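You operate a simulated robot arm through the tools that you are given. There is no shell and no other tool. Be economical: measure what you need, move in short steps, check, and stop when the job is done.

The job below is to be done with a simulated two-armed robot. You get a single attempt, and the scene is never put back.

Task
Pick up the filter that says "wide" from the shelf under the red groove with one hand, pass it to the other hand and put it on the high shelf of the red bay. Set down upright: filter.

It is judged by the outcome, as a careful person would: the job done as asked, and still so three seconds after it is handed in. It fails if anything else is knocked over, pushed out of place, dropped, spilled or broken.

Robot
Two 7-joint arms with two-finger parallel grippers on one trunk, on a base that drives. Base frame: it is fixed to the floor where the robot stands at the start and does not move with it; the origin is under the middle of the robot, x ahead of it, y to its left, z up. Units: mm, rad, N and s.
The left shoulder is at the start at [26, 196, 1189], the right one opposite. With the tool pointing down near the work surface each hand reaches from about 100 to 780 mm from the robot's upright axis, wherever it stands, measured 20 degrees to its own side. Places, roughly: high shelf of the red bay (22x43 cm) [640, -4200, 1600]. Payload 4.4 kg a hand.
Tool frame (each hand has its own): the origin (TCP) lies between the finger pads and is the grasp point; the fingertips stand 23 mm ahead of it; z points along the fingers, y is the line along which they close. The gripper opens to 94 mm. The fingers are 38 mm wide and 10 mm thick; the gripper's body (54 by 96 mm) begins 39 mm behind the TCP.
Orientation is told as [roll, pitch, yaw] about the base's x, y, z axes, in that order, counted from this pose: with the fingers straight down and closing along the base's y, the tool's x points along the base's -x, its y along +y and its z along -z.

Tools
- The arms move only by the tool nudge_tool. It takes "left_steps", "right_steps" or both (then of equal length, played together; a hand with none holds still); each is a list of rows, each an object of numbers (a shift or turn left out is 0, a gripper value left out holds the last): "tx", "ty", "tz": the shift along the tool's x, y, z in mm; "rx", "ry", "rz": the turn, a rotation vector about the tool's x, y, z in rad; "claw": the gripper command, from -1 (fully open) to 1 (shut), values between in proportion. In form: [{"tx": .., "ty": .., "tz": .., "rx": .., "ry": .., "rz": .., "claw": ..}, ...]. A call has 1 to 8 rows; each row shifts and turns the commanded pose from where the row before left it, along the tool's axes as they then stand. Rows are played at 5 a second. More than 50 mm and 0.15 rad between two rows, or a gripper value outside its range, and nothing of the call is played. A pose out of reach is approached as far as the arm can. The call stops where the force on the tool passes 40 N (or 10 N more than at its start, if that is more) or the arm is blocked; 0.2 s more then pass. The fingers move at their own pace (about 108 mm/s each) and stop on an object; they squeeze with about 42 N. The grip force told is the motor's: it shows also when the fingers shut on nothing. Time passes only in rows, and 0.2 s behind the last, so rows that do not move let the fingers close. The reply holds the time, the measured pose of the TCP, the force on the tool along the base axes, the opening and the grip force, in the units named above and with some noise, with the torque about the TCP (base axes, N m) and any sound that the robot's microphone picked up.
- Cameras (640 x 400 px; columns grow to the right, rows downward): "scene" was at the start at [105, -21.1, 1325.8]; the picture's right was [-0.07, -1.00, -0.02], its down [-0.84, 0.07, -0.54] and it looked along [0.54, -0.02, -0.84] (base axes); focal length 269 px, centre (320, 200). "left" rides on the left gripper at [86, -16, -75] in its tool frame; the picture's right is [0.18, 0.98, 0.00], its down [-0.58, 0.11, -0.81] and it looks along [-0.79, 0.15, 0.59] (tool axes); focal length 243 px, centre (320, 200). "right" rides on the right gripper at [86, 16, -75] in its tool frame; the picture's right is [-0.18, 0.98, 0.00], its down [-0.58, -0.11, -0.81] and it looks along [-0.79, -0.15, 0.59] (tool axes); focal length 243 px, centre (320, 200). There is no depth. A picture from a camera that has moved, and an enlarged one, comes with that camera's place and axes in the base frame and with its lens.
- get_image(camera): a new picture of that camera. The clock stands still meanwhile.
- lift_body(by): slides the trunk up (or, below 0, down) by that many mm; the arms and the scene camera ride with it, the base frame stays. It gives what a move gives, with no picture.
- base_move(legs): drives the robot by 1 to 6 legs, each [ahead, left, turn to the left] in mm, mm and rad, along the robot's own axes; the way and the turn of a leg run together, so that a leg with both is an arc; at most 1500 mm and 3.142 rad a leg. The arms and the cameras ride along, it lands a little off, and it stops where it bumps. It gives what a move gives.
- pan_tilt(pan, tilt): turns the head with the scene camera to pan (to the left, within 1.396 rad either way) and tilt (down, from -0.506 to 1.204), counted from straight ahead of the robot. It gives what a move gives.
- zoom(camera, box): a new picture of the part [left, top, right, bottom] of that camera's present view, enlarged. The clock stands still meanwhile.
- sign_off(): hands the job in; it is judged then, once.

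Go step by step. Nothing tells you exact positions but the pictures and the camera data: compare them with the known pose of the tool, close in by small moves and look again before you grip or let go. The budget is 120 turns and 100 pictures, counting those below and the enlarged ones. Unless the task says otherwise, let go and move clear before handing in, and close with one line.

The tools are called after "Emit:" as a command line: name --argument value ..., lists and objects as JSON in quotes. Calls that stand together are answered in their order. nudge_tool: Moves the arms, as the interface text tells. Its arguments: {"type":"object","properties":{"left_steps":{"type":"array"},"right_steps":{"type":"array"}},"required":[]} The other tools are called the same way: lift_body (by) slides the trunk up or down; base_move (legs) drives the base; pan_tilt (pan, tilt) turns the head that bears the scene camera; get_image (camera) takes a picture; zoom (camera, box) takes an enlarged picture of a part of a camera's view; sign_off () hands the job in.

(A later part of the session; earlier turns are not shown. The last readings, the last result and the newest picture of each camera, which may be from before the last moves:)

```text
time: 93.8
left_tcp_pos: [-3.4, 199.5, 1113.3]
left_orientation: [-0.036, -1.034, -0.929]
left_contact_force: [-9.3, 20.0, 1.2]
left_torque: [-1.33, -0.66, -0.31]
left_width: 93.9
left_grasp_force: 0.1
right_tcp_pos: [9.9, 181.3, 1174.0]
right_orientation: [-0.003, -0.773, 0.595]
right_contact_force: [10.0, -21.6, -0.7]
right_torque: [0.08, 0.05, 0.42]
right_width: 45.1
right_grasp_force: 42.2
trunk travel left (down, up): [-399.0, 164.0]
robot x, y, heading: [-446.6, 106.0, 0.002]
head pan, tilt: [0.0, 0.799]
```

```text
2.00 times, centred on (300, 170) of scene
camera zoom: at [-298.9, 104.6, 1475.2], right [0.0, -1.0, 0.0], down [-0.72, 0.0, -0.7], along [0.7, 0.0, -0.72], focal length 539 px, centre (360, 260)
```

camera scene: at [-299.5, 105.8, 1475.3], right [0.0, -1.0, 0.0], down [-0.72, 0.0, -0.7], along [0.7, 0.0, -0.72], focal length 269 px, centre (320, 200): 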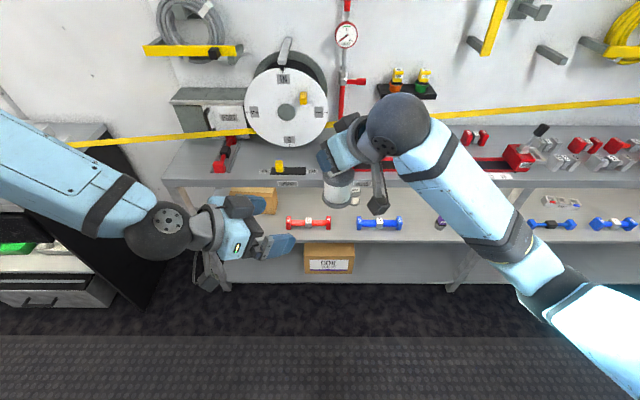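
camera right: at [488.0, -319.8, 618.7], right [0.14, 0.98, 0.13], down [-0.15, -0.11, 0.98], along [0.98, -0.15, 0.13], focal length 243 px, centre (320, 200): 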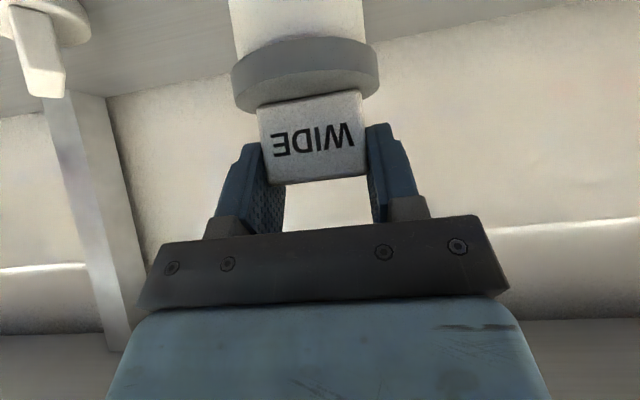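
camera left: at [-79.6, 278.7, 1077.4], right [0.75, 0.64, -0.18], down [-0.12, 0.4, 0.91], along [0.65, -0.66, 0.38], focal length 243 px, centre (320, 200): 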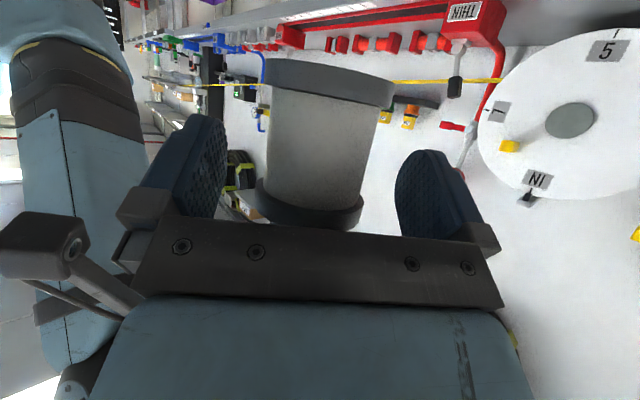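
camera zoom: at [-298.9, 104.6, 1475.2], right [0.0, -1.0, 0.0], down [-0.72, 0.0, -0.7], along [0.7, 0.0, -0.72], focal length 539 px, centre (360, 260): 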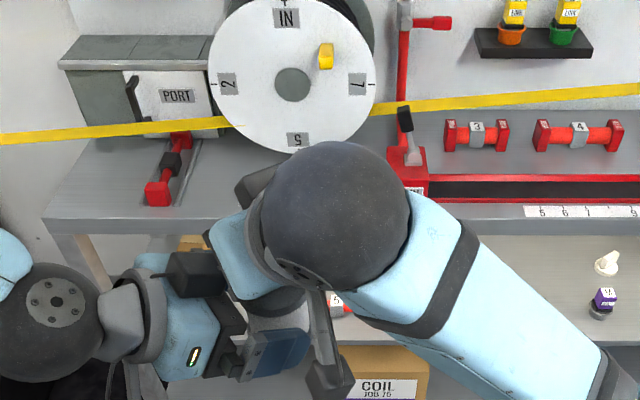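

Light contact (~22 N): the right palm's corner meets the top of the left gripper. I'll back off 40 mm, flatten the left hand's pitch so it comes in lower, and retry.

Emit:
nudge_tool --right_steps '[{"tx": -3, "ty": -12.5, "tz": -1}, {"tx": -3, "ty": -12.5, "tz": -1}, {"tx": -3, "ty": -12.5, "tz": -1}, {"tx": -3, "ty": -12.5, "tz": -1}]'

Emit:
nudge_tool --left_steps '[{"ry": -0.1}, {"ry": -0.1}, {"ry": -0.1}, {"tx": 0}]'

Emit:
get_image --camera "left"

```text
time: 94.8
left_tcp_pos: [-3.5, 198.9, 1114.0]
left_orientation: [-0.035, -1.035, -0.931]
left_contact_force: [0.1, -1.1, -0.1]
left_torque: [-0.01, -0.02, 0.03]
left_width: 94.3
left_grasp_force: 0.1
right_tcp_pos: [40.4, 143.4, 1186.2]
right_orientation: [-0.003, -0.775, 0.598]
right_contact_force: [-0.3, -0.4, -0.6]
right_torque: [0.04, -0.02, -0.01]
right_width: 45.3
right_grasp_force: 42.3
trunk travel left (down, up): [-399.0, 164.0]
robot x, y, heading: [-446.6, 106.7, 0.002]
head pan, tilt: [0.0, 0.799]
```

```text
time: 95.8
left_tcp_pos: [-1.4, 208.1, 1120.7]
left_orientation: [-0.068, -1.328, -0.891]
left_contact_force: [0.0, 1.4, 0.6]
left_torque: [0.02, -0.03, -0.01]
left_width: 93.7
left_grasp_force: 0.0
left hand out of reach, approached as far as the arm can: row 3
right_tcp_pos: [40.2, 143.1, 1185.3]
right_orientation: [-0.001, -0.776, 0.6]
right_contact_force: [0.1, 0.7, -0.9]
right_torque: [-0.01, 0.0, 0.02]
right_width: 45.1
right_grasp_force: 42.0
trunk travel left (down, up): [-399.0, 164.0]
robot x, y, heading: [-442.1, 108.7, 0.009]
head pan, tilt: [0.0, 0.799]
```

```text
51 pictures are left
camera left: at [-68.2, 274.2, 1054.3], right [0.78, 0.6, -0.2], down [-0.27, 0.6, 0.76], along [0.57, -0.53, 0.63], focal length 243 px, centre (320, 200)
```

left: 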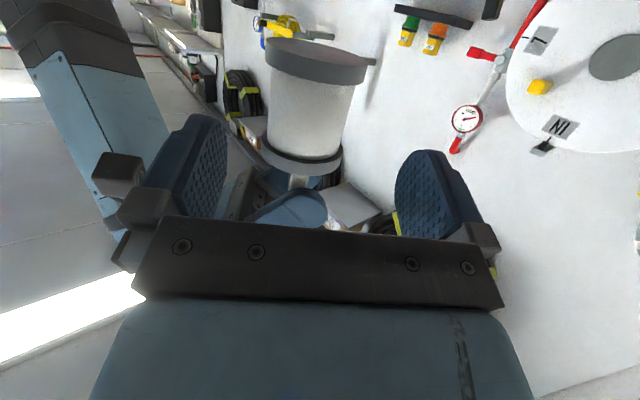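

Left hand is now flatter (14° below level) and its pads are vertical to the filter. Re-approaching.

Emit:
nudge_tool --right_steps '[{"tx": -0.4, "ty": 12, "tz": -0.4}, {"tx": -0.4, "ty": 12, "tz": -0.4}, {"tx": -0.4, "ty": 12, "tz": -0.4}, {"tx": -0.4, "ty": 10, "tz": -0.4}, {"tx": 0}]'

Emit:
get_image --camera "left"

```text
time: 97.0
left_tcp_pos: [-0.4, 207.2, 1120.7]
left_orientation: [-0.069, -1.328, -0.892]
left_contact_force: [0.7, -0.9, -0.3]
left_torque: [-0.01, 0.0, 0.01]
left_width: 94.0
left_grasp_force: 0.0
right_tcp_pos: [14.0, 182.2, 1190.1]
right_orientation: [-0.002, -0.774, 0.599]
right_contact_force: [0.1, -0.9, -1.1]
right_torque: [0.02, -0.01, 0.0]
right_width: 45.3
right_grasp_force: 42.1
trunk travel left (down, up): [-399.0, 164.0]
robot x, y, heading: [-443.2, 104.3, -0.002]
head pan, tilt: [0.0, 0.799]
```

```text
50 pictures are left
camera left: at [-68.1, 274.0, 1054.5], right [0.78, 0.6, -0.19], down [-0.27, 0.6, 0.76], along [0.57, -0.53, 0.62], focal length 243 px, centre (320, 200)
```

left: 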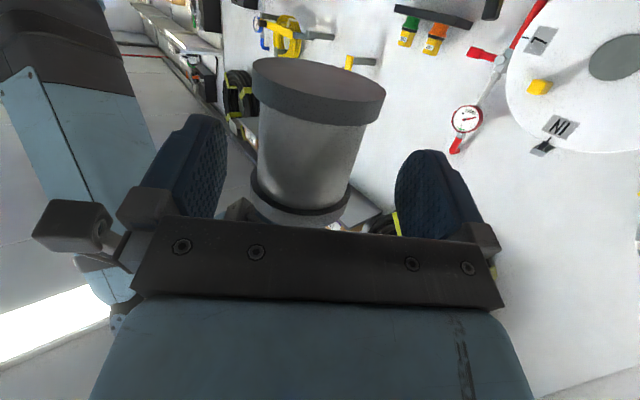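

No contact this time; 18 mm to go.

Emit:
nudge_tool --right_steps '[{"ty": 5}, {"ty": 5}, {"ty": 5}, {"tx": 0}]'

Emit:
get_image --camera "left"

```text
time: 98.0
left_tcp_pos: [-0.2, 206.9, 1120.3]
left_orientation: [-0.067, -1.328, -0.892]
left_contact_force: [-0.7, -0.4, 0.6]
left_torque: [-0.03, 0.0, -0.05]
left_width: 93.9
left_grasp_force: 0.0
right_tcp_pos: [5.8, 192.8, 1188.1]
right_orientation: [-0.003, -0.775, 0.599]
right_contact_force: [-0.3, 0.1, -1.7]
right_torque: [0.0, -0.01, 0.0]
right_width: 45.1
right_grasp_force: 41.8
trunk travel left (down, up): [-399.0, 164.0]
robot x, y, heading: [-444.4, 106.8, 0.003]
head pan, tilt: [0.0, 0.799]
```

```text
49 pictures are left
camera left: at [-68.2, 274.2, 1054.4], right [0.78, 0.6, -0.19], down [-0.27, 0.6, 0.76], along [0.57, -0.53, 0.62], focal length 243 px, centre (320, 200)
```

left: 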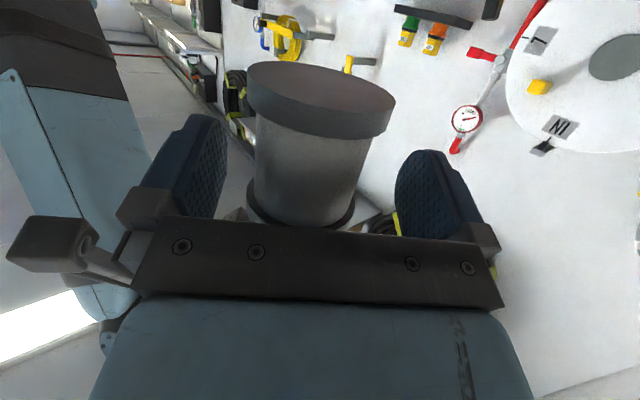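

Emit:
nudge_tool --right_steps '[{"ty": 4}, {"tx": 0}]'

Emit:
nudge_tool --left_steps '[{"claw": 0}, {"claw": 0.2}, {"claw": 1}, {"claw": 1}, {"claw": 1}]'

Emit:
get_image --camera "left"

```text
time: 98.6
left_tcp_pos: [0.6, 207.7, 1119.9]
left_orientation: [-0.069, -1.327, -0.893]
left_contact_force: [0.1, 0.3, -0.5]
left_torque: [0.01, 0.03, -0.03]
left_width: 94.0
left_grasp_force: 0.0
right_tcp_pos: [3.4, 196.4, 1188.0]
right_orientation: [-0.002, -0.773, 0.598]
right_contact_force: [-0.2, 0.3, -0.3]
right_torque: [0.02, 0.0, -0.01]
right_width: 45.4
right_grasp_force: 42.2
trunk travel left (down, up): [-399.0, 164.0]
robot x, y, heading: [-442.0, 103.6, 0.003]
head pan, tilt: [0.0, 0.799]
```

```text
time: 99.3
left_tcp_pos: [-4.3, 205.5, 1121.3]
left_orientation: [-0.062, -1.327, -0.906]
left_contact_force: [-2.0, -3.6, -1.3]
left_torque: [0.48, -0.63, 0.17]
left_width: 60.4
left_grasp_force: 41.9
right_tcp_pos: [3.9, 196.4, 1189.3]
right_orientation: [-0.001, -0.777, 0.597]
right_contact_force: [2.1, 3.5, 0.7]
right_torque: [-0.24, 0.46, -0.22]
right_width: 45.1
right_grasp_force: 42.7
trunk travel left (down, up): [-399.0, 164.0]
robot x, y, heading: [-447.3, 109.1, 0.002]
head pan, tilt: [0.0, 0.799]
stopped in row 3 (left hand): the force on the tool passed its limit at 42 N (the readings are from after the stop); the commanded pose is now the measured one
```

```text
48 pictures are left
camera left: at [-70.4, 273.2, 1054.7], right [0.78, 0.59, -0.19], down [-0.26, 0.6, 0.76], along [0.56, -0.54, 0.62], focal length 243 px, centre (320, 200)
```

left: 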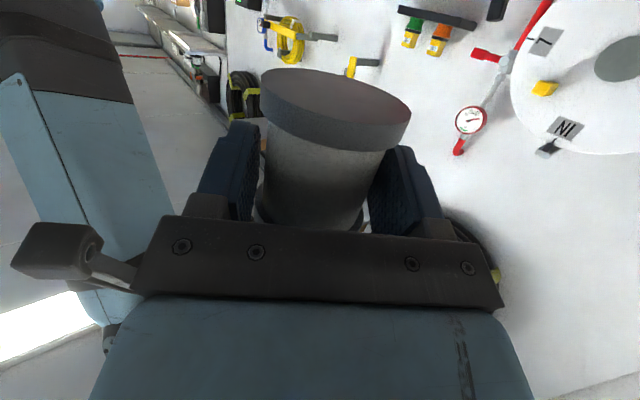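

Left reads 60 mm with full grip force. I'll look closely before letting go with the right.

Emit:
zoom --camera "left" --box '[180, 50, 460, 250]'

Emit:
get_image --camera "right"

```text
2.00 times, centred on (320, 150) of left
camera zoom: at [-70.4, 273.2, 1054.7], right [0.78, 0.59, -0.19], down [-0.26, 0.6, 0.76], along [0.56, -0.54, 0.62], focal length 485 px, centre (320, 300)
```

zoom: 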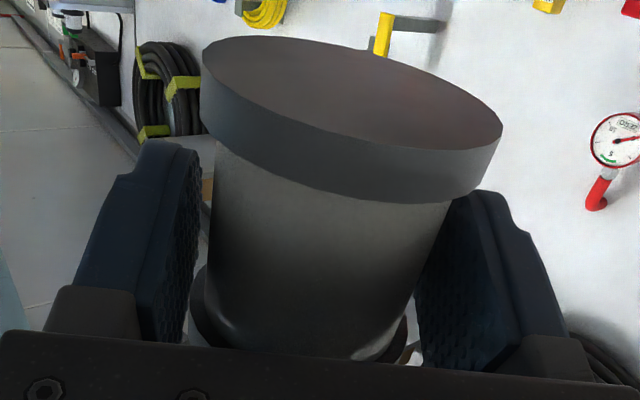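

```text
46 pictures are left
camera right: at [-100.1, 147.6, 1181.1], right [-0.44, 0.89, 0.13], down [-0.06, -0.17, 0.98], along [0.89, 0.43, 0.13], focal length 243 px, centre (320, 200)
```

right: 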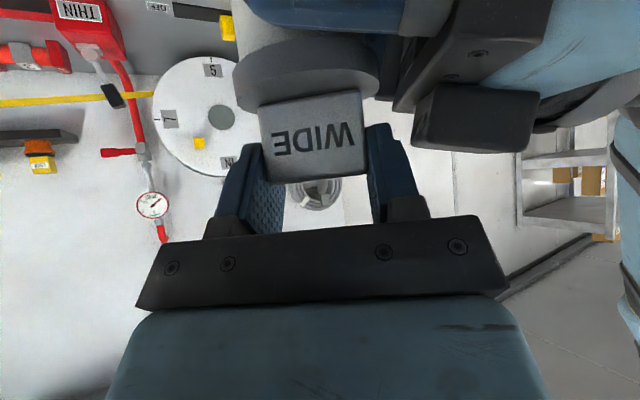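

The pads seem to be pinching the upper flange rather than the drum. With the right hand still holding, I'll open the left a little, raise the filter 10 mm and regrip.

Emit:
nudge_tool --left_steps '[{"claw": -0.6}, {"claw": -0.6}, {"claw": -0.6}]'

Emit:
nudge_tool --right_steps '[{"tx": -3.5, "tz": -3.5}, {"tx": -3.5, "tz": -3.5}, {"tx": 0}]'

Emit:
nudge_tool --left_steps '[{"claw": -0.2}, {"claw": 0}, {"claw": 0.2}, {"claw": 0.5}, {"claw": 1}, {"claw": 1}]'

Emit:
zoom --camera "left" --box '[180, 50, 460, 250]'

```text
time: 100.1
left_tcp_pos: [-4.0, 204.6, 1120.3]
left_orientation: [-0.066, -1.326, -0.902]
left_contact_force: [-0.3, 0.7, -0.2]
left_torque: [0.02, 0.02, 0.0]
left_width: 75.3
left_grasp_force: 0.0
right_tcp_pos: [4.3, 196.3, 1189.3]
right_orientation: [0.001, -0.777, 0.6]
right_contact_force: [-0.2, -0.4, -1.7]
right_torque: [0.0, 0.01, 0.01]
right_width: 45.2
right_grasp_force: 42.0
trunk travel left (down, up): [-399.0, 164.0]
robot x, y, heading: [-441.5, 106.8, 0.004]
head pan, tilt: [0.0, 0.799]
```

```text
time: 100.9
left_tcp_pos: [-3.5, 203.6, 1121.4]
left_orientation: [-0.067, -1.327, -0.903]
left_contact_force: [0.0, -0.3, -0.4]
left_torque: [0.02, 0.01, 0.0]
left_width: 75.4
left_grasp_force: 0.0
right_tcp_pos: [4.3, 197.0, 1200.2]
right_orientation: [0.001, -0.776, 0.597]
right_contact_force: [0.4, -0.4, -1.0]
right_torque: [0.02, 0.0, 0.01]
right_width: 45.0
right_grasp_force: 41.6
trunk travel left (down, up): [-399.0, 164.0]
robot x, y, heading: [-449.6, 106.1, 0.005]
head pan, tilt: [0.0, 0.799]
```

```text
time: 102.3
left_tcp_pos: [-4.2, 204.9, 1121.2]
left_orientation: [-0.064, -1.326, -0.905]
left_contact_force: [0.6, 0.3, -2.5]
left_torque: [0.65, -1.04, -0.06]
left_width: 60.5
left_grasp_force: 42.4
right_tcp_pos: [4.0, 197.3, 1199.4]
right_orientation: [0.0, -0.778, 0.597]
right_contact_force: [-0.1, -1.3, 2.1]
right_torque: [-0.71, 1.03, 0.04]
right_width: 45.4
right_grasp_force: 42.0
trunk travel left (down, up): [-399.0, 164.0]
robot x, y, heading: [-446.2, 103.5, -0.002]
head pan, tilt: [0.0, 0.799]
```

```text
2.00 times, centred on (320, 150) of left
camera zoom: at [-70.5, 273.2, 1054.6], right [0.78, 0.59, -0.19], down [-0.26, 0.6, 0.76], along [0.56, -0.54, 0.62], focal length 485 px, centre (320, 300)
```

zoom: 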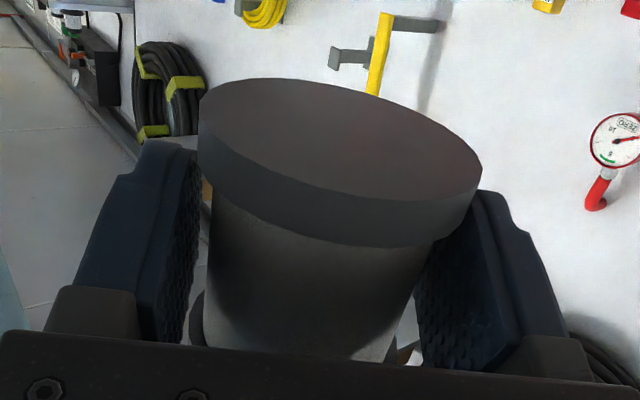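

Torque between the hands shows the pads and filter are slightly misaligned about the finger axis. I'll turn the left hand a few hundredths to relax it and watch torque and width.

Emit:
nudge_tool --left_steps '[{"rz": 0.02}, {"rz": 0.02}, {"rz": 0.02}]'

```text
time: 103.1
left_tcp_pos: [-3.2, 205.6, 1120.9]
left_orientation: [0.17, -1.322, -1.143]
left_contact_force: [12.8, 7.7, -3.6]
left_torque: [-1.3, 1.69, 0.4]
left_width: 59.6
left_grasp_force: 42.7
right_tcp_pos: [3.5, 196.8, 1200.2]
right_orientation: [0.0, -0.778, 0.599]
right_contact_force: [-13.5, -6.5, 2.9]
right_torque: [0.72, -0.66, -0.24]
right_width: 45.3
right_grasp_force: 42.0
trunk travel left (down, up): [-399.0, 164.0]
robot x, y, heading: [-447.9, 106.3, 0.003]
head pan, tilt: [0.0, 0.799]
```

Emit:
nudge_tool --left_steps '[{"rz": -0.015}, {"rz": -0.015}, {"tx": 0}]'

Emit:
zoom --camera "left" --box '[180, 50, 460, 250]'

```text
time: 103.9
left_tcp_pos: [-3.0, 204.7, 1121.8]
left_orientation: [0.051, -1.325, -1.027]
left_contact_force: [3.1, 9.2, -11.9]
left_torque: [0.19, -0.48, -0.09]
left_width: 59.6
left_grasp_force: 42.2
right_tcp_pos: [3.5, 196.8, 1200.2]
right_orientation: [0.001, -0.779, 0.598]
right_contact_force: [-2.0, -10.6, 11.9]
right_torque: [-0.82, 0.78, 0.14]
right_width: 45.2
right_grasp_force: 41.8
trunk travel left (down, up): [-399.0, 164.0]
robot x, y, heading: [-446.5, 103.0, -0.003]
head pan, tilt: [0.0, 0.799]
```

```text
2.00 times, centred on (320, 150) of left
camera zoom: at [-68.2, 274.5, 1055.0], right [0.79, 0.59, -0.17], down [-0.28, 0.59, 0.76], along [0.55, -0.56, 0.63], focal length 485 px, centre (320, 300)
```

zoom: 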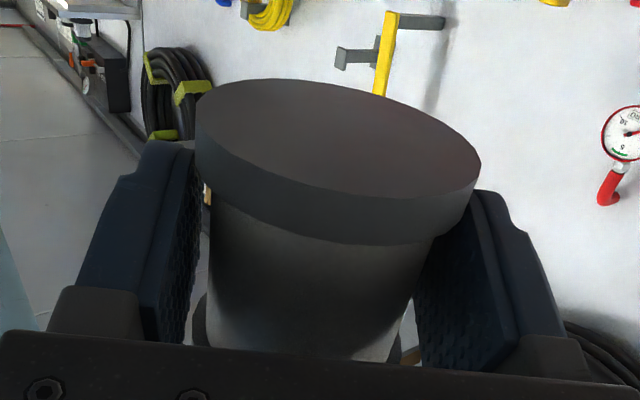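

It's now catching the lower flange, so the drum's midpoint lies between: I'll open, lower the filter 5 mm and regrip on the drum.

Emit:
nudge_tool --left_steps '[{"claw": -0.6}, {"claw": -0.6}, {"claw": -0.6}]'

Emit:
nudge_tool --right_steps '[{"tx": 2, "tz": 2}, {"tx": 2, "tz": 2}, {"tx": 0}]'

Emit:
nudge_tool --left_steps '[{"claw": -0.2}, {"claw": 0}, {"claw": 0.2}, {"claw": 0.5}, {"claw": 1}, {"claw": 1}]'

Emit:
zoom --camera "left" --box '[180, 50, 460, 250]'

```text
time: 104.7
left_tcp_pos: [-3.3, 205.2, 1122.2]
left_orientation: [0.054, -1.326, -1.027]
left_contact_force: [-0.2, 0.2, 0.2]
left_torque: [0.02, 0.02, -0.03]
left_width: 75.2
left_grasp_force: 0.0
right_tcp_pos: [4.7, 196.7, 1199.7]
right_orientation: [-0.001, -0.775, 0.597]
right_contact_force: [0.3, -0.4, -1.0]
right_torque: [0.0, 0.01, 0.01]
right_width: 45.1
right_grasp_force: 41.7
trunk travel left (down, up): [-399.0, 164.0]
robot x, y, heading: [-449.5, 107.7, 0.006]
head pan, tilt: [0.0, 0.799]
```

```text
time: 105.5
left_tcp_pos: [-3.3, 205.2, 1121.7]
left_orientation: [0.053, -1.327, -1.029]
left_contact_force: [0.2, 0.1, 0.3]
left_torque: [-0.01, -0.01, -0.01]
left_width: 75.3
left_grasp_force: 0.0
right_tcp_pos: [2.6, 196.5, 1194.6]
right_orientation: [0.001, -0.776, 0.597]
right_contact_force: [0.5, 0.3, -0.3]
right_torque: [0.04, -0.01, 0.0]
right_width: 45.2
right_grasp_force: 42.2
trunk travel left (down, up): [-399.0, 164.0]
robot x, y, heading: [-442.9, 107.1, 0.007]
head pan, tilt: [0.0, 0.799]
```

```text
time: 106.9
left_tcp_pos: [-3.0, 204.3, 1121.8]
left_orientation: [0.054, -1.326, -1.029]
left_contact_force: [-6.3, -6.1, 1.8]
left_torque: [0.09, -0.2, -0.06]
left_width: 59.5
left_grasp_force: 41.8
right_tcp_pos: [2.7, 197.5, 1193.8]
right_orientation: [-0.002, -0.775, 0.596]
right_contact_force: [5.6, 5.5, -3.1]
right_torque: [0.29, -0.21, 0.01]
right_width: 45.3
right_grasp_force: 42.0
trunk travel left (down, up): [-399.0, 164.0]
robot x, y, heading: [-447.5, 103.9, 0.004]
head pan, tilt: [0.0, 0.799]
```

```text
2.00 times, centred on (320, 150) of left
camera zoom: at [-68.0, 274.2, 1055.4], right [0.79, 0.59, -0.17], down [-0.28, 0.59, 0.76], along [0.55, -0.56, 0.63], focal length 485 px, centre (320, 300)
```

zoom: 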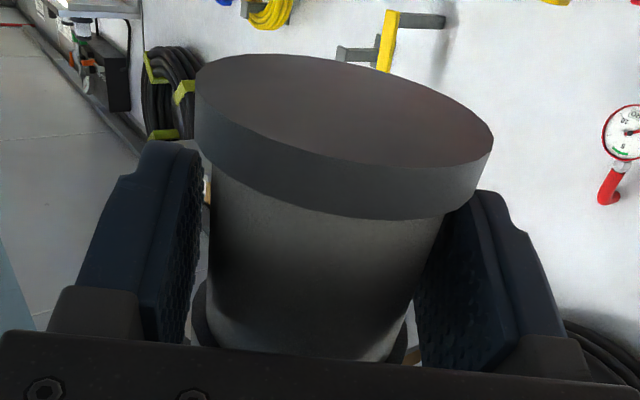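

Torque is now near zero with a full grip, so the left has it squarely. Opening the right slightly to see whether the filter stays.

Emit:
nudge_tool --right_steps '[{"claw": -0.15}, {"claw": -0.4}, {"claw": -0.4}]'

Emit:
get_image --camera "right"

```text
time: 107.7
left_tcp_pos: [-2.5, 204.8, 1121.8]
left_orientation: [0.053, -1.326, -1.025]
left_contact_force: [1.9, 4.4, -6.7]
left_torque: [-0.46, -0.14, -0.18]
left_width: 59.7
left_grasp_force: 42.0
right_tcp_pos: [2.9, 197.8, 1194.2]
right_orientation: [-0.001, -0.778, 0.597]
right_contact_force: [-1.9, -3.9, 7.2]
right_torque: [0.17, 0.28, 0.22]
right_width: 64.7
right_grasp_force: 0.1
trunk travel left (down, up): [-399.0, 164.0]
robot x, y, heading: [-445.1, 107.4, 0.007]
head pan, tilt: [0.0, 0.799]
```

```text
42 pictures are left
camera right: at [-99.9, 147.6, 1185.7], right [-0.44, 0.89, 0.13], down [-0.06, -0.18, 0.98], along [0.89, 0.43, 0.13], focal length 243 px, centre (320, 200)
```

right: 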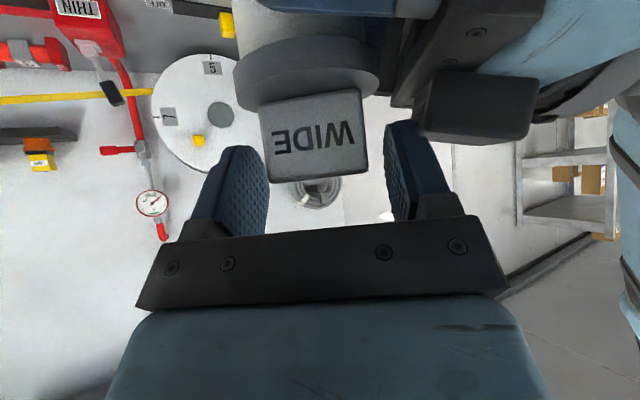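

The filter stays upright in the left hand. Withdrawing the right hand back and up along its fingers.

Emit:
nudge_tool --right_steps '[{"tz": -8, "tx": -4}, {"tz": -15, "ty": -3}, {"tz": -25, "ty": -8}, {"tz": -25, "ty": -15}, {"tz": -20, "ty": -30}, {"ty": -40}, {"ty": -40}, {"ty": -40}]'

Emit:
get_image --camera "scene"

Emit:
get_image --camera "left"

```text
time: 109.5
left_tcp_pos: [-3.3, 203.4, 1121.7]
left_orientation: [0.056, -1.325, -1.03]
left_contact_force: [0.0, 0.8, 0.0]
left_torque: [0.01, 0.02, 0.04]
left_width: 59.5
left_grasp_force: 41.8
right_tcp_pos: [50.0, 14.9, 1262.3]
right_orientation: [0.002, -0.78, 0.597]
right_contact_force: [-0.2, -0.5, 0.7]
right_torque: [-0.01, 0.0, -0.02]
right_width: 65.8
right_grasp_force: 0.0
trunk travel left (down, up): [-399.0, 164.0]
robot x, y, heading: [-444.7, 104.2, 0.005]
head pan, tilt: [0.0, 0.799]
```

```text
41 pictures are left
camera scene: at [-298.8, 103.5, 1475.2], right [0.0, -1.0, 0.0], down [-0.72, 0.0, -0.7], along [0.7, 0.0, -0.72], focal length 269 px, centre (320, 200)
```

scene: 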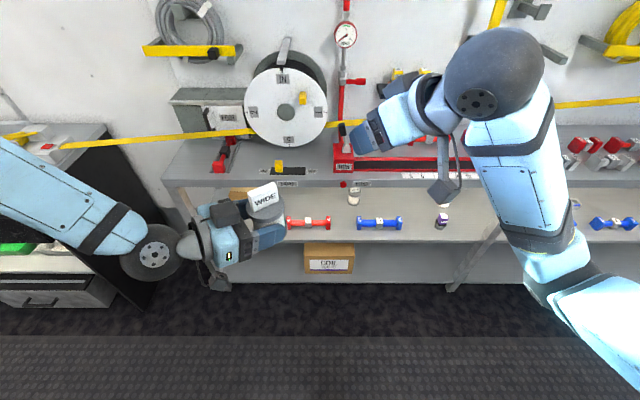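

```text
40 pictures are left
camera left: at [-67.6, 273.4, 1055.4], right [0.79, 0.59, -0.17], down [-0.28, 0.59, 0.76], along [0.55, -0.56, 0.63], focal length 243 px, centre (320, 200)
```

left: 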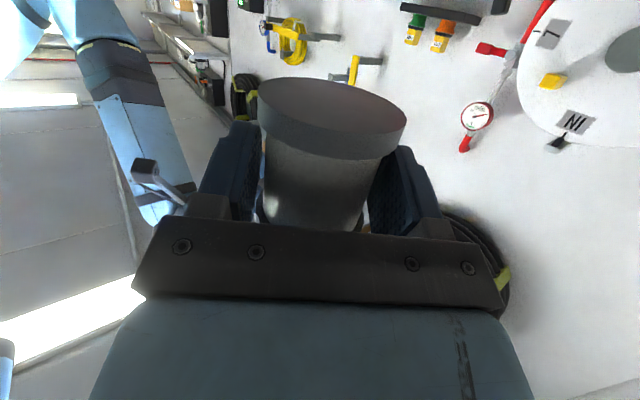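

Hand-over done: the left hand holds the WIDE filter upright. Next I'll drive sideways to the right along the aisle, in stages, with the head looking that way.

Emit:
pan_tilt --pan -1.3 --tilt 0.3

Emit:
get_image --camera "scene"

```text
time: 111.0
left_tcp_pos: [-2.9, 205.1, 1122.0]
left_orientation: [0.054, -1.326, -1.029]
left_contact_force: [0.3, 0.3, -0.1]
left_torque: [-0.02, 0.0, -0.03]
left_width: 59.6
left_grasp_force: 41.7
right_tcp_pos: [49.3, 16.2, 1261.5]
right_orientation: [0.0, -0.776, 0.6]
right_contact_force: [-0.2, -0.2, 0.0]
right_torque: [0.01, 0.02, 0.02]
right_width: 65.8
right_grasp_force: 0.0
trunk travel left (down, up): [-399.0, 164.0]
robot x, y, heading: [-447.2, 105.6, 0.004]
head pan, tilt: [-1.3, 0.3]
```

```text
39 pictures are left
camera scene: at [-354.4, 14.7, 1519.5], right [-0.96, -0.27, 0.0], down [-0.08, 0.28, -0.96], along [0.26, -0.92, -0.3], focal length 269 px, centre (320, 200)
```

scene: 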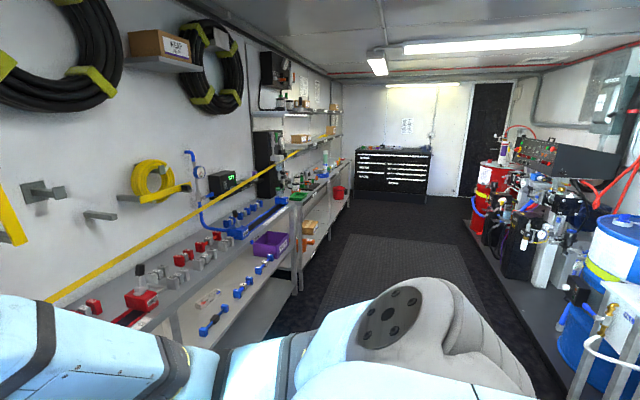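

The aisle is clear, with the floor equipment well behind. Driving right in two legs.

Emit:
base_move --legs '[[0, -1400, 0], [0, -1400, 0]]'

Emit:
pan_tilt --pan -0.9 --tilt 0.1

Emit:
get_image --camera "scene"

```text
time: 135.5
left_tcp_pos: [82.7, -2574.1, 1121.4]
left_orientation: [0.054, -1.327, -0.976]
left_contact_force: [0.0, 0.2, -0.1]
left_torque: [-0.01, 0.01, -0.02]
left_width: 59.7
left_grasp_force: 42.0
right_tcp_pos: [145.6, -2759.3, 1261.4]
right_orientation: [-0.001, -0.776, 0.654]
right_contact_force: [1.0, -0.5, -0.4]
right_torque: [0.02, -0.01, 0.01]
right_width: 65.6
right_grasp_force: 0.0
trunk travel left (down, up): [-399.0, 164.0]
robot x, y, heading: [-356.3, -2698.3, 0.056]
head pan, tilt: [-1.3, 0.3]
```

```text
time: 136.4
left_tcp_pos: [82.6, -2574.0, 1122.0]
left_orientation: [0.054, -1.327, -0.974]
left_contact_force: [-0.3, 0.3, -0.2]
left_torque: [0.04, -0.03, 0.02]
left_width: 59.7
left_grasp_force: 41.6
right_tcp_pos: [145.9, -2759.3, 1261.7]
right_orientation: [-0.001, -0.775, 0.653]
right_contact_force: [0.2, 0.5, -0.1]
right_torque: [0.01, 0.01, 0.0]
right_width: 65.8
right_grasp_force: 0.1
trunk travel left (down, up): [-399.0, 164.0]
robot x, y, heading: [-353.9, -2696.8, 0.06]
head pan, tilt: [-0.901, 0.099]
```

```text
38 pictures are left
camera scene: at [-226.5, -2762.1, 1538.2], right [-0.75, -0.66, 0.0], down [-0.07, 0.07, -0.99], along [0.66, -0.74, -0.1], focal length 269 px, centre (320, 200)
```

scene: 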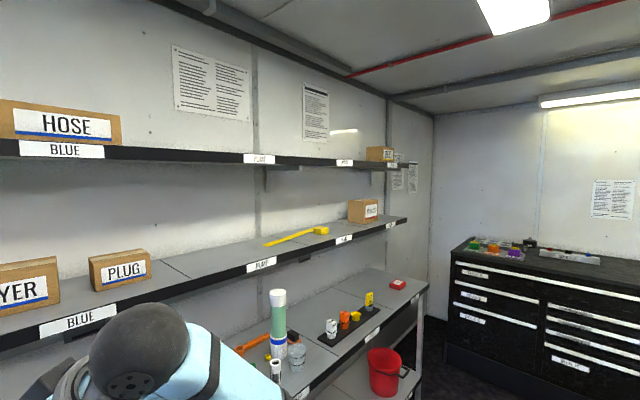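

I can see the bays and their labels; I'll read them.

Emit:
zoom --camera "scene" --box '[230, 130, 430, 255]'

Emit:
base_move --legs '[[0, 0, -0.058], [-60, -1300, 0]]'

```text
3.20 times, centred on (330, 192) of scene
camera zoom: at [-226.5, -2762.1, 1538.2], right [-0.75, -0.66, 0.0], down [-0.07, 0.07, -0.99], along [0.66, -0.74, -0.1], focal length 862 px, centre (288, 224)
```

zoom: 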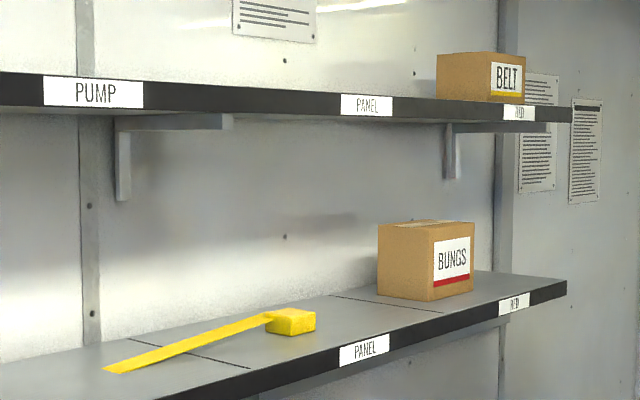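

```text
time: 148.8
left_tcp_pos: [25.9, -3939.7, 1122.3]
left_orientation: [0.055, -1.327, -1.034]
left_contact_force: [0.1, -0.3, 0.0]
left_torque: [0.01, 0.02, 0.02]
left_width: 59.6
left_grasp_force: 42.1
right_tcp_pos: [78.1, -4128.9, 1261.2]
right_orientation: [0.0, -0.777, 0.592]
right_contact_force: [-0.5, 0.4, -0.2]
right_torque: [0.01, 0.01, 0.0]
right_width: 65.9
right_grasp_force: 0.1
trunk travel left (down, up): [-399.0, 164.0]
robot x, y, heading: [-415.5, -4037.4, -0.0]
head pan, tilt: [-0.901, 0.099]
```

The last bay is RED, with a BELT box already on its high shelf. I'll raise the trunk and look at the free space there.

Emit:
lift_body --by 160

Emit:
pan_tilt --pan -0.1 --tilt 0.2

Emit:
get_image --camera "scene"

```text
time: 150.6
left_tcp_pos: [26.7, -3938.9, 1282.3]
left_orientation: [0.053, -1.326, -1.032]
left_contact_force: [0.2, 0.5, -1.1]
left_torque: [0.0, -0.02, 0.01]
left_width: 59.6
left_grasp_force: 42.2
right_tcp_pos: [76.9, -4129.2, 1421.8]
right_orientation: [0.0, -0.777, 0.592]
right_contact_force: [0.0, -0.1, 0.0]
right_torque: [0.01, -0.01, 0.03]
right_width: 65.8
right_grasp_force: 0.2
trunk travel left (down, up): [-559.0, 4.0]
robot x, y, heading: [-413.0, -4035.3, 0.001]
head pan, tilt: [-0.901, 0.099]
```

```text
time: 151.7
left_tcp_pos: [26.9, -3939.0, 1281.7]
left_orientation: [0.054, -1.326, -1.035]
left_contact_force: [-0.6, -0.6, -1.1]
left_torque: [0.01, 0.02, -0.01]
left_width: 59.6
left_grasp_force: 42.0
right_tcp_pos: [77.8, -4128.9, 1422.6]
right_orientation: [0.001, -0.776, 0.591]
right_contact_force: [1.3, 0.1, 0.6]
right_torque: [-0.02, 0.02, 0.01]
right_width: 65.8
right_grasp_force: 0.0
trunk travel left (down, up): [-559.0, 4.0]
robot x, y, heading: [-415.6, -4034.6, -0.003]
head pan, tilt: [-0.099, 0.201]
```

```text
36 pictures are left
camera scene: at [-258.1, -4047.5, 1688.8], right [-0.1, -0.99, 0.0], down [-0.2, 0.02, -0.98], along [0.97, -0.1, -0.2], focal length 269 px, centre (320, 200)
```

scene: 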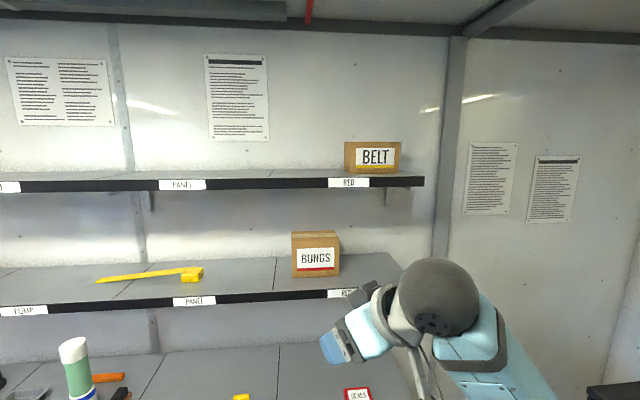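

Emit:
zoom --camera "scene" --box '[220, 110, 460, 260]'

```text
2.67 times, centred on (340, 185) of scene
camera zoom: at [-258.1, -4047.5, 1688.8], right [-0.1, -0.99, 0.0], down [-0.2, 0.02, -0.98], along [0.97, -0.1, -0.2], focal length 718 px, centre (267, 240)
```

zoom: 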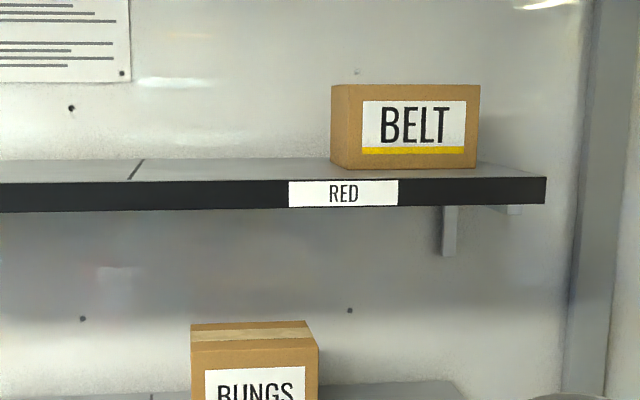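

Red bay spans about y -3985 to -4420; the BELT box occupies its right part, so the filter goes at y≈-4090. I'll turn the left hand to face the shelf and tuck the right arm aside.

Emit:
nudge_tool --left_steps '[{"rx": -0.12, "rz": -0.03}, {"rx": -0.12, "rz": -0.03}, {"rx": -0.12, "rz": -0.03}, {"rx": -0.12, "rz": -0.03}, {"rx": -0.12, "rz": -0.03}, {"rx": -0.12, "rz": -0.03}, {"rx": -0.12, "rz": -0.03}, {"rx": -0.12, "rz": -0.03}]' --right_steps '[{"tx": 24, "ty": -32, "tz": -23, "rx": 0.08, "rz": 0.08}, {"tx": 24, "ty": -32, "tz": -23, "rx": 0.08, "rz": 0.08}, {"tx": 24, "ty": -32, "tz": -23, "rx": 0.08, "rz": 0.08}, {"tx": 24, "ty": -32, "tz": -23, "rx": 0.08, "rz": 0.08}, {"tx": 24, "ty": -32, "tz": -23, "rx": 0.08, "rz": 0.08}, {"ty": -40}, {"ty": -40}, {"ty": -40}]'

Emit:
get_image --camera "left"

```text
time: 153.5
left_tcp_pos: [42.1, -3835.3, 1313.4]
left_orientation: [0.039, -1.341, -0.341]
left_contact_force: [-0.2, 0.6, 0.1]
left_torque: [0.04, 0.02, -0.03]
left_width: 59.6
left_grasp_force: 42.2
left hand out of reach, approached as far as the arm can: row 1, 2, 3, 4, 5, 6, 7, 8
right_tcp_pos: [31.6, -4453.8, 1434.2]
right_orientation: [-0.008, -0.78, 0.032]
right_contact_force: [0.7, -0.5, -0.1]
right_torque: [-0.01, 0.0, -0.01]
right_width: 65.6
right_grasp_force: 0.0
right hand out of reach, approached as far as the arm can: row 4, 5
trunk travel left (down, up): [-559.0, 4.0]
robot x, y, heading: [-415.8, -4037.6, -0.003]
head pan, tilt: [-0.099, 0.201]
```

```text
34 pictures are left
camera left: at [-49.6, -3821.8, 1245.1], right [0.25, 0.95, -0.17], down [-0.59, 0.29, 0.75], along [0.76, -0.09, 0.64], focal length 243 px, centre (320, 200)
```

left: 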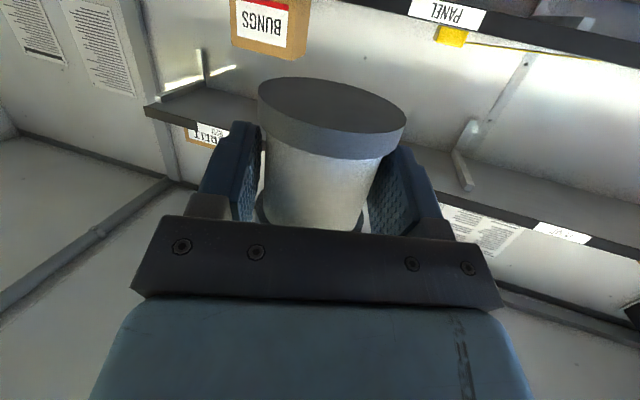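

The left arm is near a limit low and inward, so I'll move it outward and up towards shelf height, where it has more freedom.

Emit:
nudge_tool --left_steps '[{"tx": -24, "ty": 35, "tz": -6}, {"tx": -24, "ty": 35, "tz": -6}, {"tx": -24, "ty": 35, "tz": -6}, {"tx": -44, "tz": -11}, {"tx": -44, "tz": -11}, {"tx": -44, "tz": -11}, {"tx": -44, "tz": -11}, {"tx": -44, "tz": -11}]'

Emit:
get_image --camera "scene"

```text
time: 155.3
left_tcp_pos: [69.8, -3707.1, 1606.1]
left_orientation: [0.038, -1.341, -0.346]
left_contact_force: [-0.1, 0.0, -0.1]
left_torque: [0.03, 0.05, 0.0]
left_width: 59.6
left_grasp_force: 42.1
left hand out of reach, approached as far as the arm can: row 7, 8
right_tcp_pos: [31.1, -4453.8, 1433.6]
right_orientation: [-0.006, -0.78, 0.03]
right_contact_force: [0.0, -0.9, 0.1]
right_torque: [0.0, -0.02, 0.02]
right_width: 65.8
right_grasp_force: 0.1
trunk travel left (down, up): [-559.0, 4.0]
robot x, y, heading: [-415.6, -4034.2, 0.002]
head pan, tilt: [-0.099, 0.201]
```

```text
33 pictures are left
camera scene: at [-260.7, -4048.9, 1689.1], right [-0.1, -0.99, 0.0], down [-0.2, 0.02, -0.98], along [0.98, -0.1, -0.2], focal length 269 px, centre (320, 200)
```

scene: 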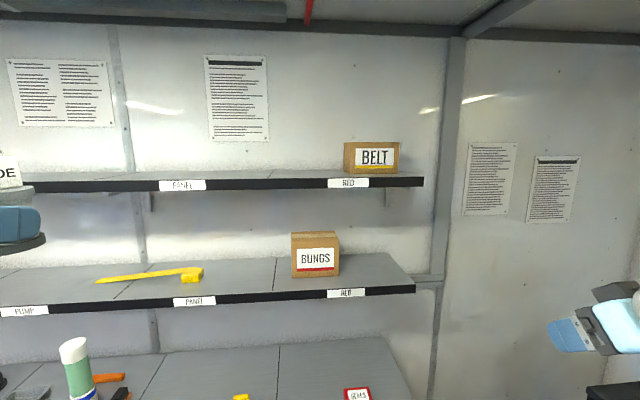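

Emit:
nudge_tool --left_steps '[{"rx": -0.11, "rz": -0.03, "tz": 20}, {"rx": -0.11, "rz": -0.03, "tz": 20}, {"rx": -0.11, "rz": -0.03, "tz": 20}, {"tx": -22, "tz": 15}, {"tx": -22, "tz": 15}]'

```text
time: 156.5
left_tcp_pos: [160.8, -3551.6, 1560.2]
left_orientation: [-0.023, -1.342, 0.054]
left_contact_force: [0.5, 0.2, -0.5]
left_torque: [0.0, 0.03, -0.05]
left_width: 59.6
left_grasp_force: 41.7
left hand out of reach, approached as far as the arm can: row 1, 2, 3, 4, 5
right_tcp_pos: [32.9, -4454.7, 1433.0]
right_orientation: [-0.005, -0.778, 0.03]
right_contact_force: [0.2, -0.2, 0.0]
right_torque: [-0.02, 0.01, 0.0]
right_width: 65.7
right_grasp_force: 0.1
trunk travel left (down, up): [-559.0, 4.0]
robot x, y, heading: [-417.9, -4035.1, -0.003]
head pan, tilt: [-0.099, 0.201]
```

Facing the shelf squarely pulls the left hand far out. I'll keep it at ~-0.35 rad relative to the robot and turn the whole robot instead; first bring the hand back in and up.

Emit:
nudge_tool --left_steps '[{"rx": 0.1, "rz": 0.024, "tx": -4, "ty": -36, "tz": 20}, {"rx": 0.1, "rz": 0.024, "tx": -4, "ty": -36, "tz": 20}, {"rx": 0.1, "rz": 0.024, "tx": -4, "ty": -36, "tz": 20}, {"rx": 0.1, "rz": 0.024, "tx": -4, "ty": -36, "tz": 20}, {"tx": -29, "tz": -7}, {"tx": -29, "tz": -7}, {"tx": -29, "tz": -7}]'

```text
time: 158.1
left_tcp_pos: [223.3, -3702.3, 1648.7]
left_orientation: [0.0, -1.341, -0.375]
left_contact_force: [0.4, 0.6, -0.9]
left_torque: [0.0, 0.02, 0.01]
left_width: 59.5
left_grasp_force: 41.7
right_tcp_pos: [33.4, -4455.3, 1433.0]
right_orientation: [-0.004, -0.779, 0.031]
right_contact_force: [0.2, -0.3, -1.2]
right_torque: [0.0, -0.01, -0.01]
right_width: 65.9
right_grasp_force: 0.0
trunk travel left (down, up): [-559.0, 4.0]
robot x, y, heading: [-414.7, -4037.7, -0.001]
head pan, tilt: [-0.099, 0.201]
```

That pose works: filter base ≈18 mm above shelf height, no limits hit. I'll sidestep to line the filter up with the free spot (y≈-4090) and look.

Emit:
base_move --legs '[[0, -388, 0]]'

Emit:
pan_tilt --pan 0.3 --tilt 0.2

Emit:
get_image --camera "scene"

Emit:
get_image --camera "left"

```text
time: 162.1
left_tcp_pos: [221.9, -4092.1, 1647.7]
left_orientation: [-0.006, -1.341, -0.367]
left_contact_force: [0.1, 0.2, -1.0]
left_torque: [-0.02, 0.02, -0.03]
left_width: 59.6
left_grasp_force: 41.7
right_tcp_pos: [32.3, -4844.0, 1434.7]
right_orientation: [-0.007, -0.779, 0.032]
right_contact_force: [0.2, 0.2, -1.2]
right_torque: [0.02, 0.0, -0.01]
right_width: 65.7
right_grasp_force: 0.0
trunk travel left (down, up): [-559.0, 4.0]
robot x, y, heading: [-414.7, -4433.1, 0.002]
head pan, tilt: [-0.099, 0.201]
```

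```text
time: 163.0
left_tcp_pos: [221.5, -4092.8, 1648.2]
left_orientation: [-0.005, -1.341, -0.37]
left_contact_force: [0.2, 0.5, -0.6]
left_torque: [0.01, 0.04, -0.03]
left_width: 59.8
left_grasp_force: 41.6
right_tcp_pos: [32.4, -4844.9, 1432.7]
right_orientation: [-0.007, -0.778, 0.03]
right_contact_force: [-0.3, 0.1, 0.2]
right_torque: [0.0, 0.01, 0.0]
right_width: 65.7
right_grasp_force: 0.1
trunk travel left (down, up): [-559.0, 4.0]
robot x, y, heading: [-416.2, -4432.0, 0.001]
head pan, tilt: [0.3, 0.201]
```

```text
32 pictures are left
camera scene: at [-262.6, -4402.0, 1688.8], right [0.29, -0.96, 0.0], down [-0.19, -0.06, -0.98], along [0.94, 0.29, -0.2], focal length 269 px, centre (320, 200)
```

scene: 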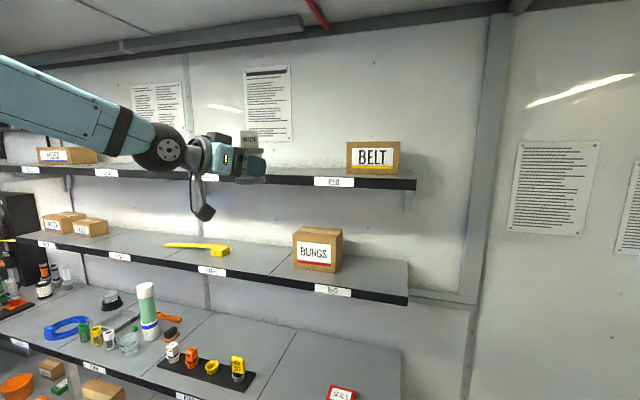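

```text
31 pictures are left
camera left: at [130.6, -4073.4, 1580.6], right [0.32, 0.93, -0.18], down [-0.57, 0.34, 0.75], along [0.76, -0.14, 0.64], focal length 243 px, centre (320, 200)
```

left: 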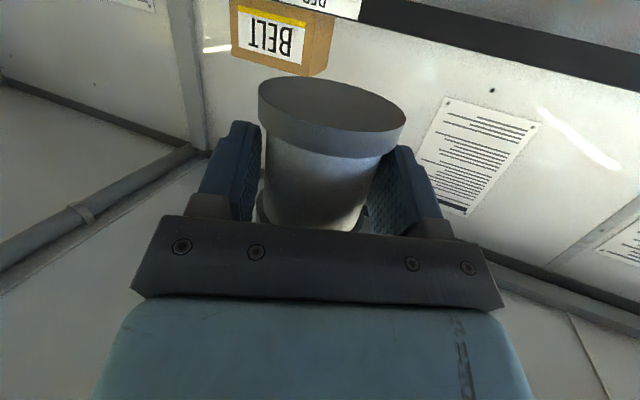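

Two sightings of the RED label put the shelf's front edge near x≈502, z≈1597. I'll refine that with a zoom.

Emit:
zoom --camera "scene" --box '[180, 110, 430, 230]'

```text
2.56 times, centred on (305, 170) of scene
camera zoom: at [-262.6, -4402.0, 1688.8], right [0.29, -0.96, 0.0], down [-0.19, -0.06, -0.98], along [0.94, 0.29, -0.2], focal length 690 px, centre (358, 277)
```

zoom: 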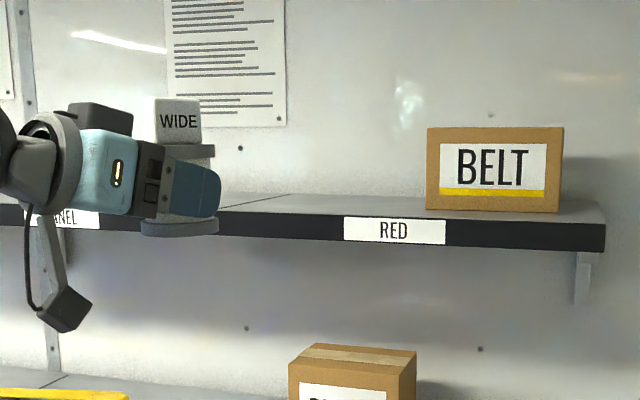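

The filter hangs upright with its base about 12 mm above shelf level. I'll raise it 15 mm more and drive forward most of the way.

Emit:
nudge_tool --left_steps '[{"tx": -7.3, "tz": -1.8}, {"tx": -7.3, "tz": -1.8}, {"tx": 0}]'

Emit:
base_move --legs '[[220, 0, 0]]'

Emit:
zoom --camera "scene" --box '[100, 90, 400, 260]'

Emit:
get_image --camera "left"

```text
time: 163.8
left_tcp_pos: [222.0, -4092.0, 1663.2]
left_orientation: [-0.005, -1.341, -0.367]
left_contact_force: [0.1, -0.7, -0.3]
left_torque: [-0.02, -0.03, -0.03]
left_width: 59.7
left_grasp_force: 41.4
right_tcp_pos: [33.0, -4845.5, 1433.7]
right_orientation: [-0.008, -0.778, 0.032]
right_contact_force: [-0.4, 0.5, -0.2]
right_torque: [0.02, -0.03, 0.01]
right_width: 66.0
right_grasp_force: 0.0
trunk travel left (down, up): [-559.0, 4.0]
robot x, y, heading: [-418.9, -4426.6, -0.002]
head pan, tilt: [0.3, 0.201]
```

```text
time: 165.4
left_tcp_pos: [431.6, -4089.4, 1665.7]
left_orientation: [-0.001, -1.342, -0.366]
left_contact_force: [-0.1, 0.3, -0.9]
left_torque: [0.03, 0.01, -0.01]
left_width: 59.7
left_grasp_force: 42.4
right_tcp_pos: [246.7, -4842.7, 1434.4]
right_orientation: [-0.007, -0.78, 0.035]
right_contact_force: [-0.4, 0.9, -0.2]
right_torque: [-0.03, 0.01, 0.0]
right_width: 66.0
right_grasp_force: 0.0
trunk travel left (down, up): [-559.0, 4.0]
robot x, y, heading: [-200.5, -4429.0, 0.006]
head pan, tilt: [0.3, 0.201]
```

```text
2.13 times, centred on (250, 175) of scene
camera zoom: at [-50.7, -4400.8, 1689.2], right [0.3, -0.95, 0.0], down [-0.19, -0.06, -0.98], along [0.94, 0.29, -0.2], focal length 575 px, centre (469, 253)
```

zoom: 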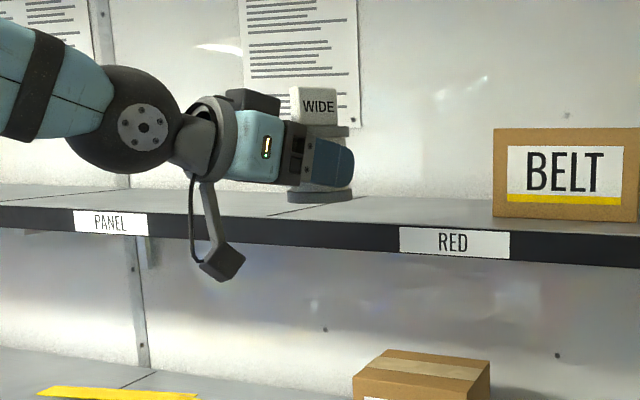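

```text
28 pictures are left
camera left: at [339.9, -4070.3, 1597.5], right [0.31, 0.93, -0.18], down [-0.57, 0.34, 0.75], along [0.76, -0.13, 0.64], focal length 243 px, centre (320, 200)
```

left: 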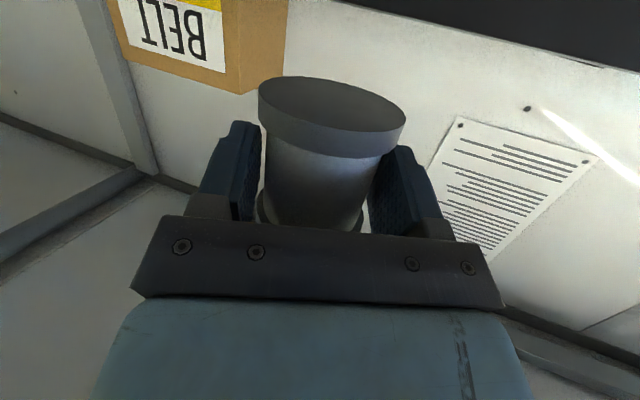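

Filter base now reads ≈1628, so 30 mm clear of the shelf. Driving the last ~118 mm forward, then checking both filter and camera bracket against the shelf edge.

Emit:
base_move --legs '[[118, 0, 0]]'

Emit:
pan_tilt --pan 0.6 --tilt 0.2

Emit:
get_image --camera "scene"

```text
time: 166.7
left_tcp_pos: [553.1, -4091.3, 1665.6]
left_orientation: [0.001, -1.344, -0.371]
left_contact_force: [-0.2, -0.3, 0.2]
left_torque: [0.01, -0.02, 0.0]
left_width: 59.5
left_grasp_force: 41.4
right_tcp_pos: [366.2, -4843.3, 1435.1]
right_orientation: [-0.007, -0.781, 0.034]
right_contact_force: [-0.2, -0.4, 0.0]
right_torque: [-0.02, 0.0, 0.04]
right_width: 65.9
right_grasp_force: 0.1
trunk travel left (down, up): [-559.0, 4.0]
robot x, y, heading: [-81.4, -4425.4, 0.001]
head pan, tilt: [0.3, 0.201]
```

```text
time: 167.5
left_tcp_pos: [557.0, -4091.1, 1663.1]
left_orientation: [-0.005, -1.341, -0.364]
left_contact_force: [0.7, -0.7, -0.4]
left_torque: [-0.04, 0.03, -0.02]
left_width: 59.5
left_grasp_force: 41.7
right_tcp_pos: [370.9, -4844.1, 1432.0]
right_orientation: [-0.007, -0.777, 0.032]
right_contact_force: [0.4, 0.1, -0.8]
right_torque: [0.0, 0.01, 0.03]
right_width: 65.8
right_grasp_force: 0.1
trunk travel left (down, up): [-559.0, 4.0]
robot x, y, heading: [-82.9, -4425.9, -0.002]
head pan, tilt: [0.6, 0.201]
```

```text
27 pictures are left
camera scene: at [61.9, -4376.1, 1688.6], right [0.56, -0.83, 0.0], down [-0.17, -0.11, -0.98], along [0.81, 0.55, -0.2], focal length 269 px, centre (320, 200)
```

scene: 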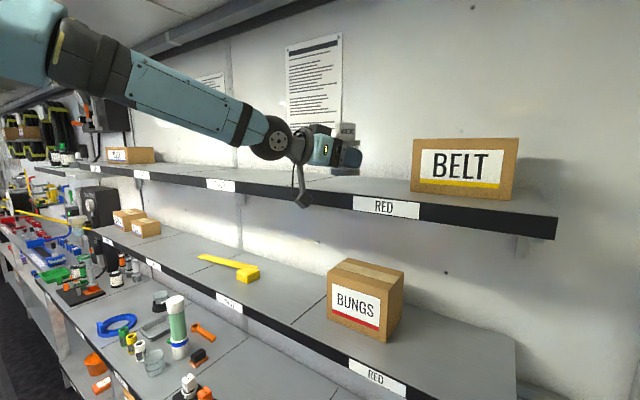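

Emit:
zoom --camera "scene" --box '[240, 110, 440, 235]'

```text
3.20 times, centred on (340, 172) of scene
camera zoom: at [61.9, -4376.1, 1688.6], right [0.56, -0.83, 0.0], down [-0.17, -0.11, -0.98], along [0.81, 0.55, -0.2], focal length 862 px, centre (256, 288)
```

zoom: 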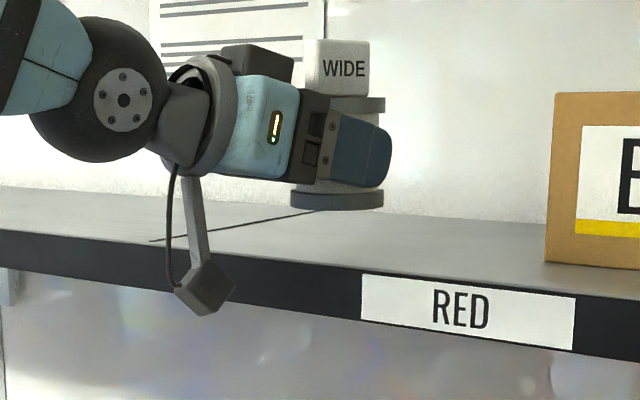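

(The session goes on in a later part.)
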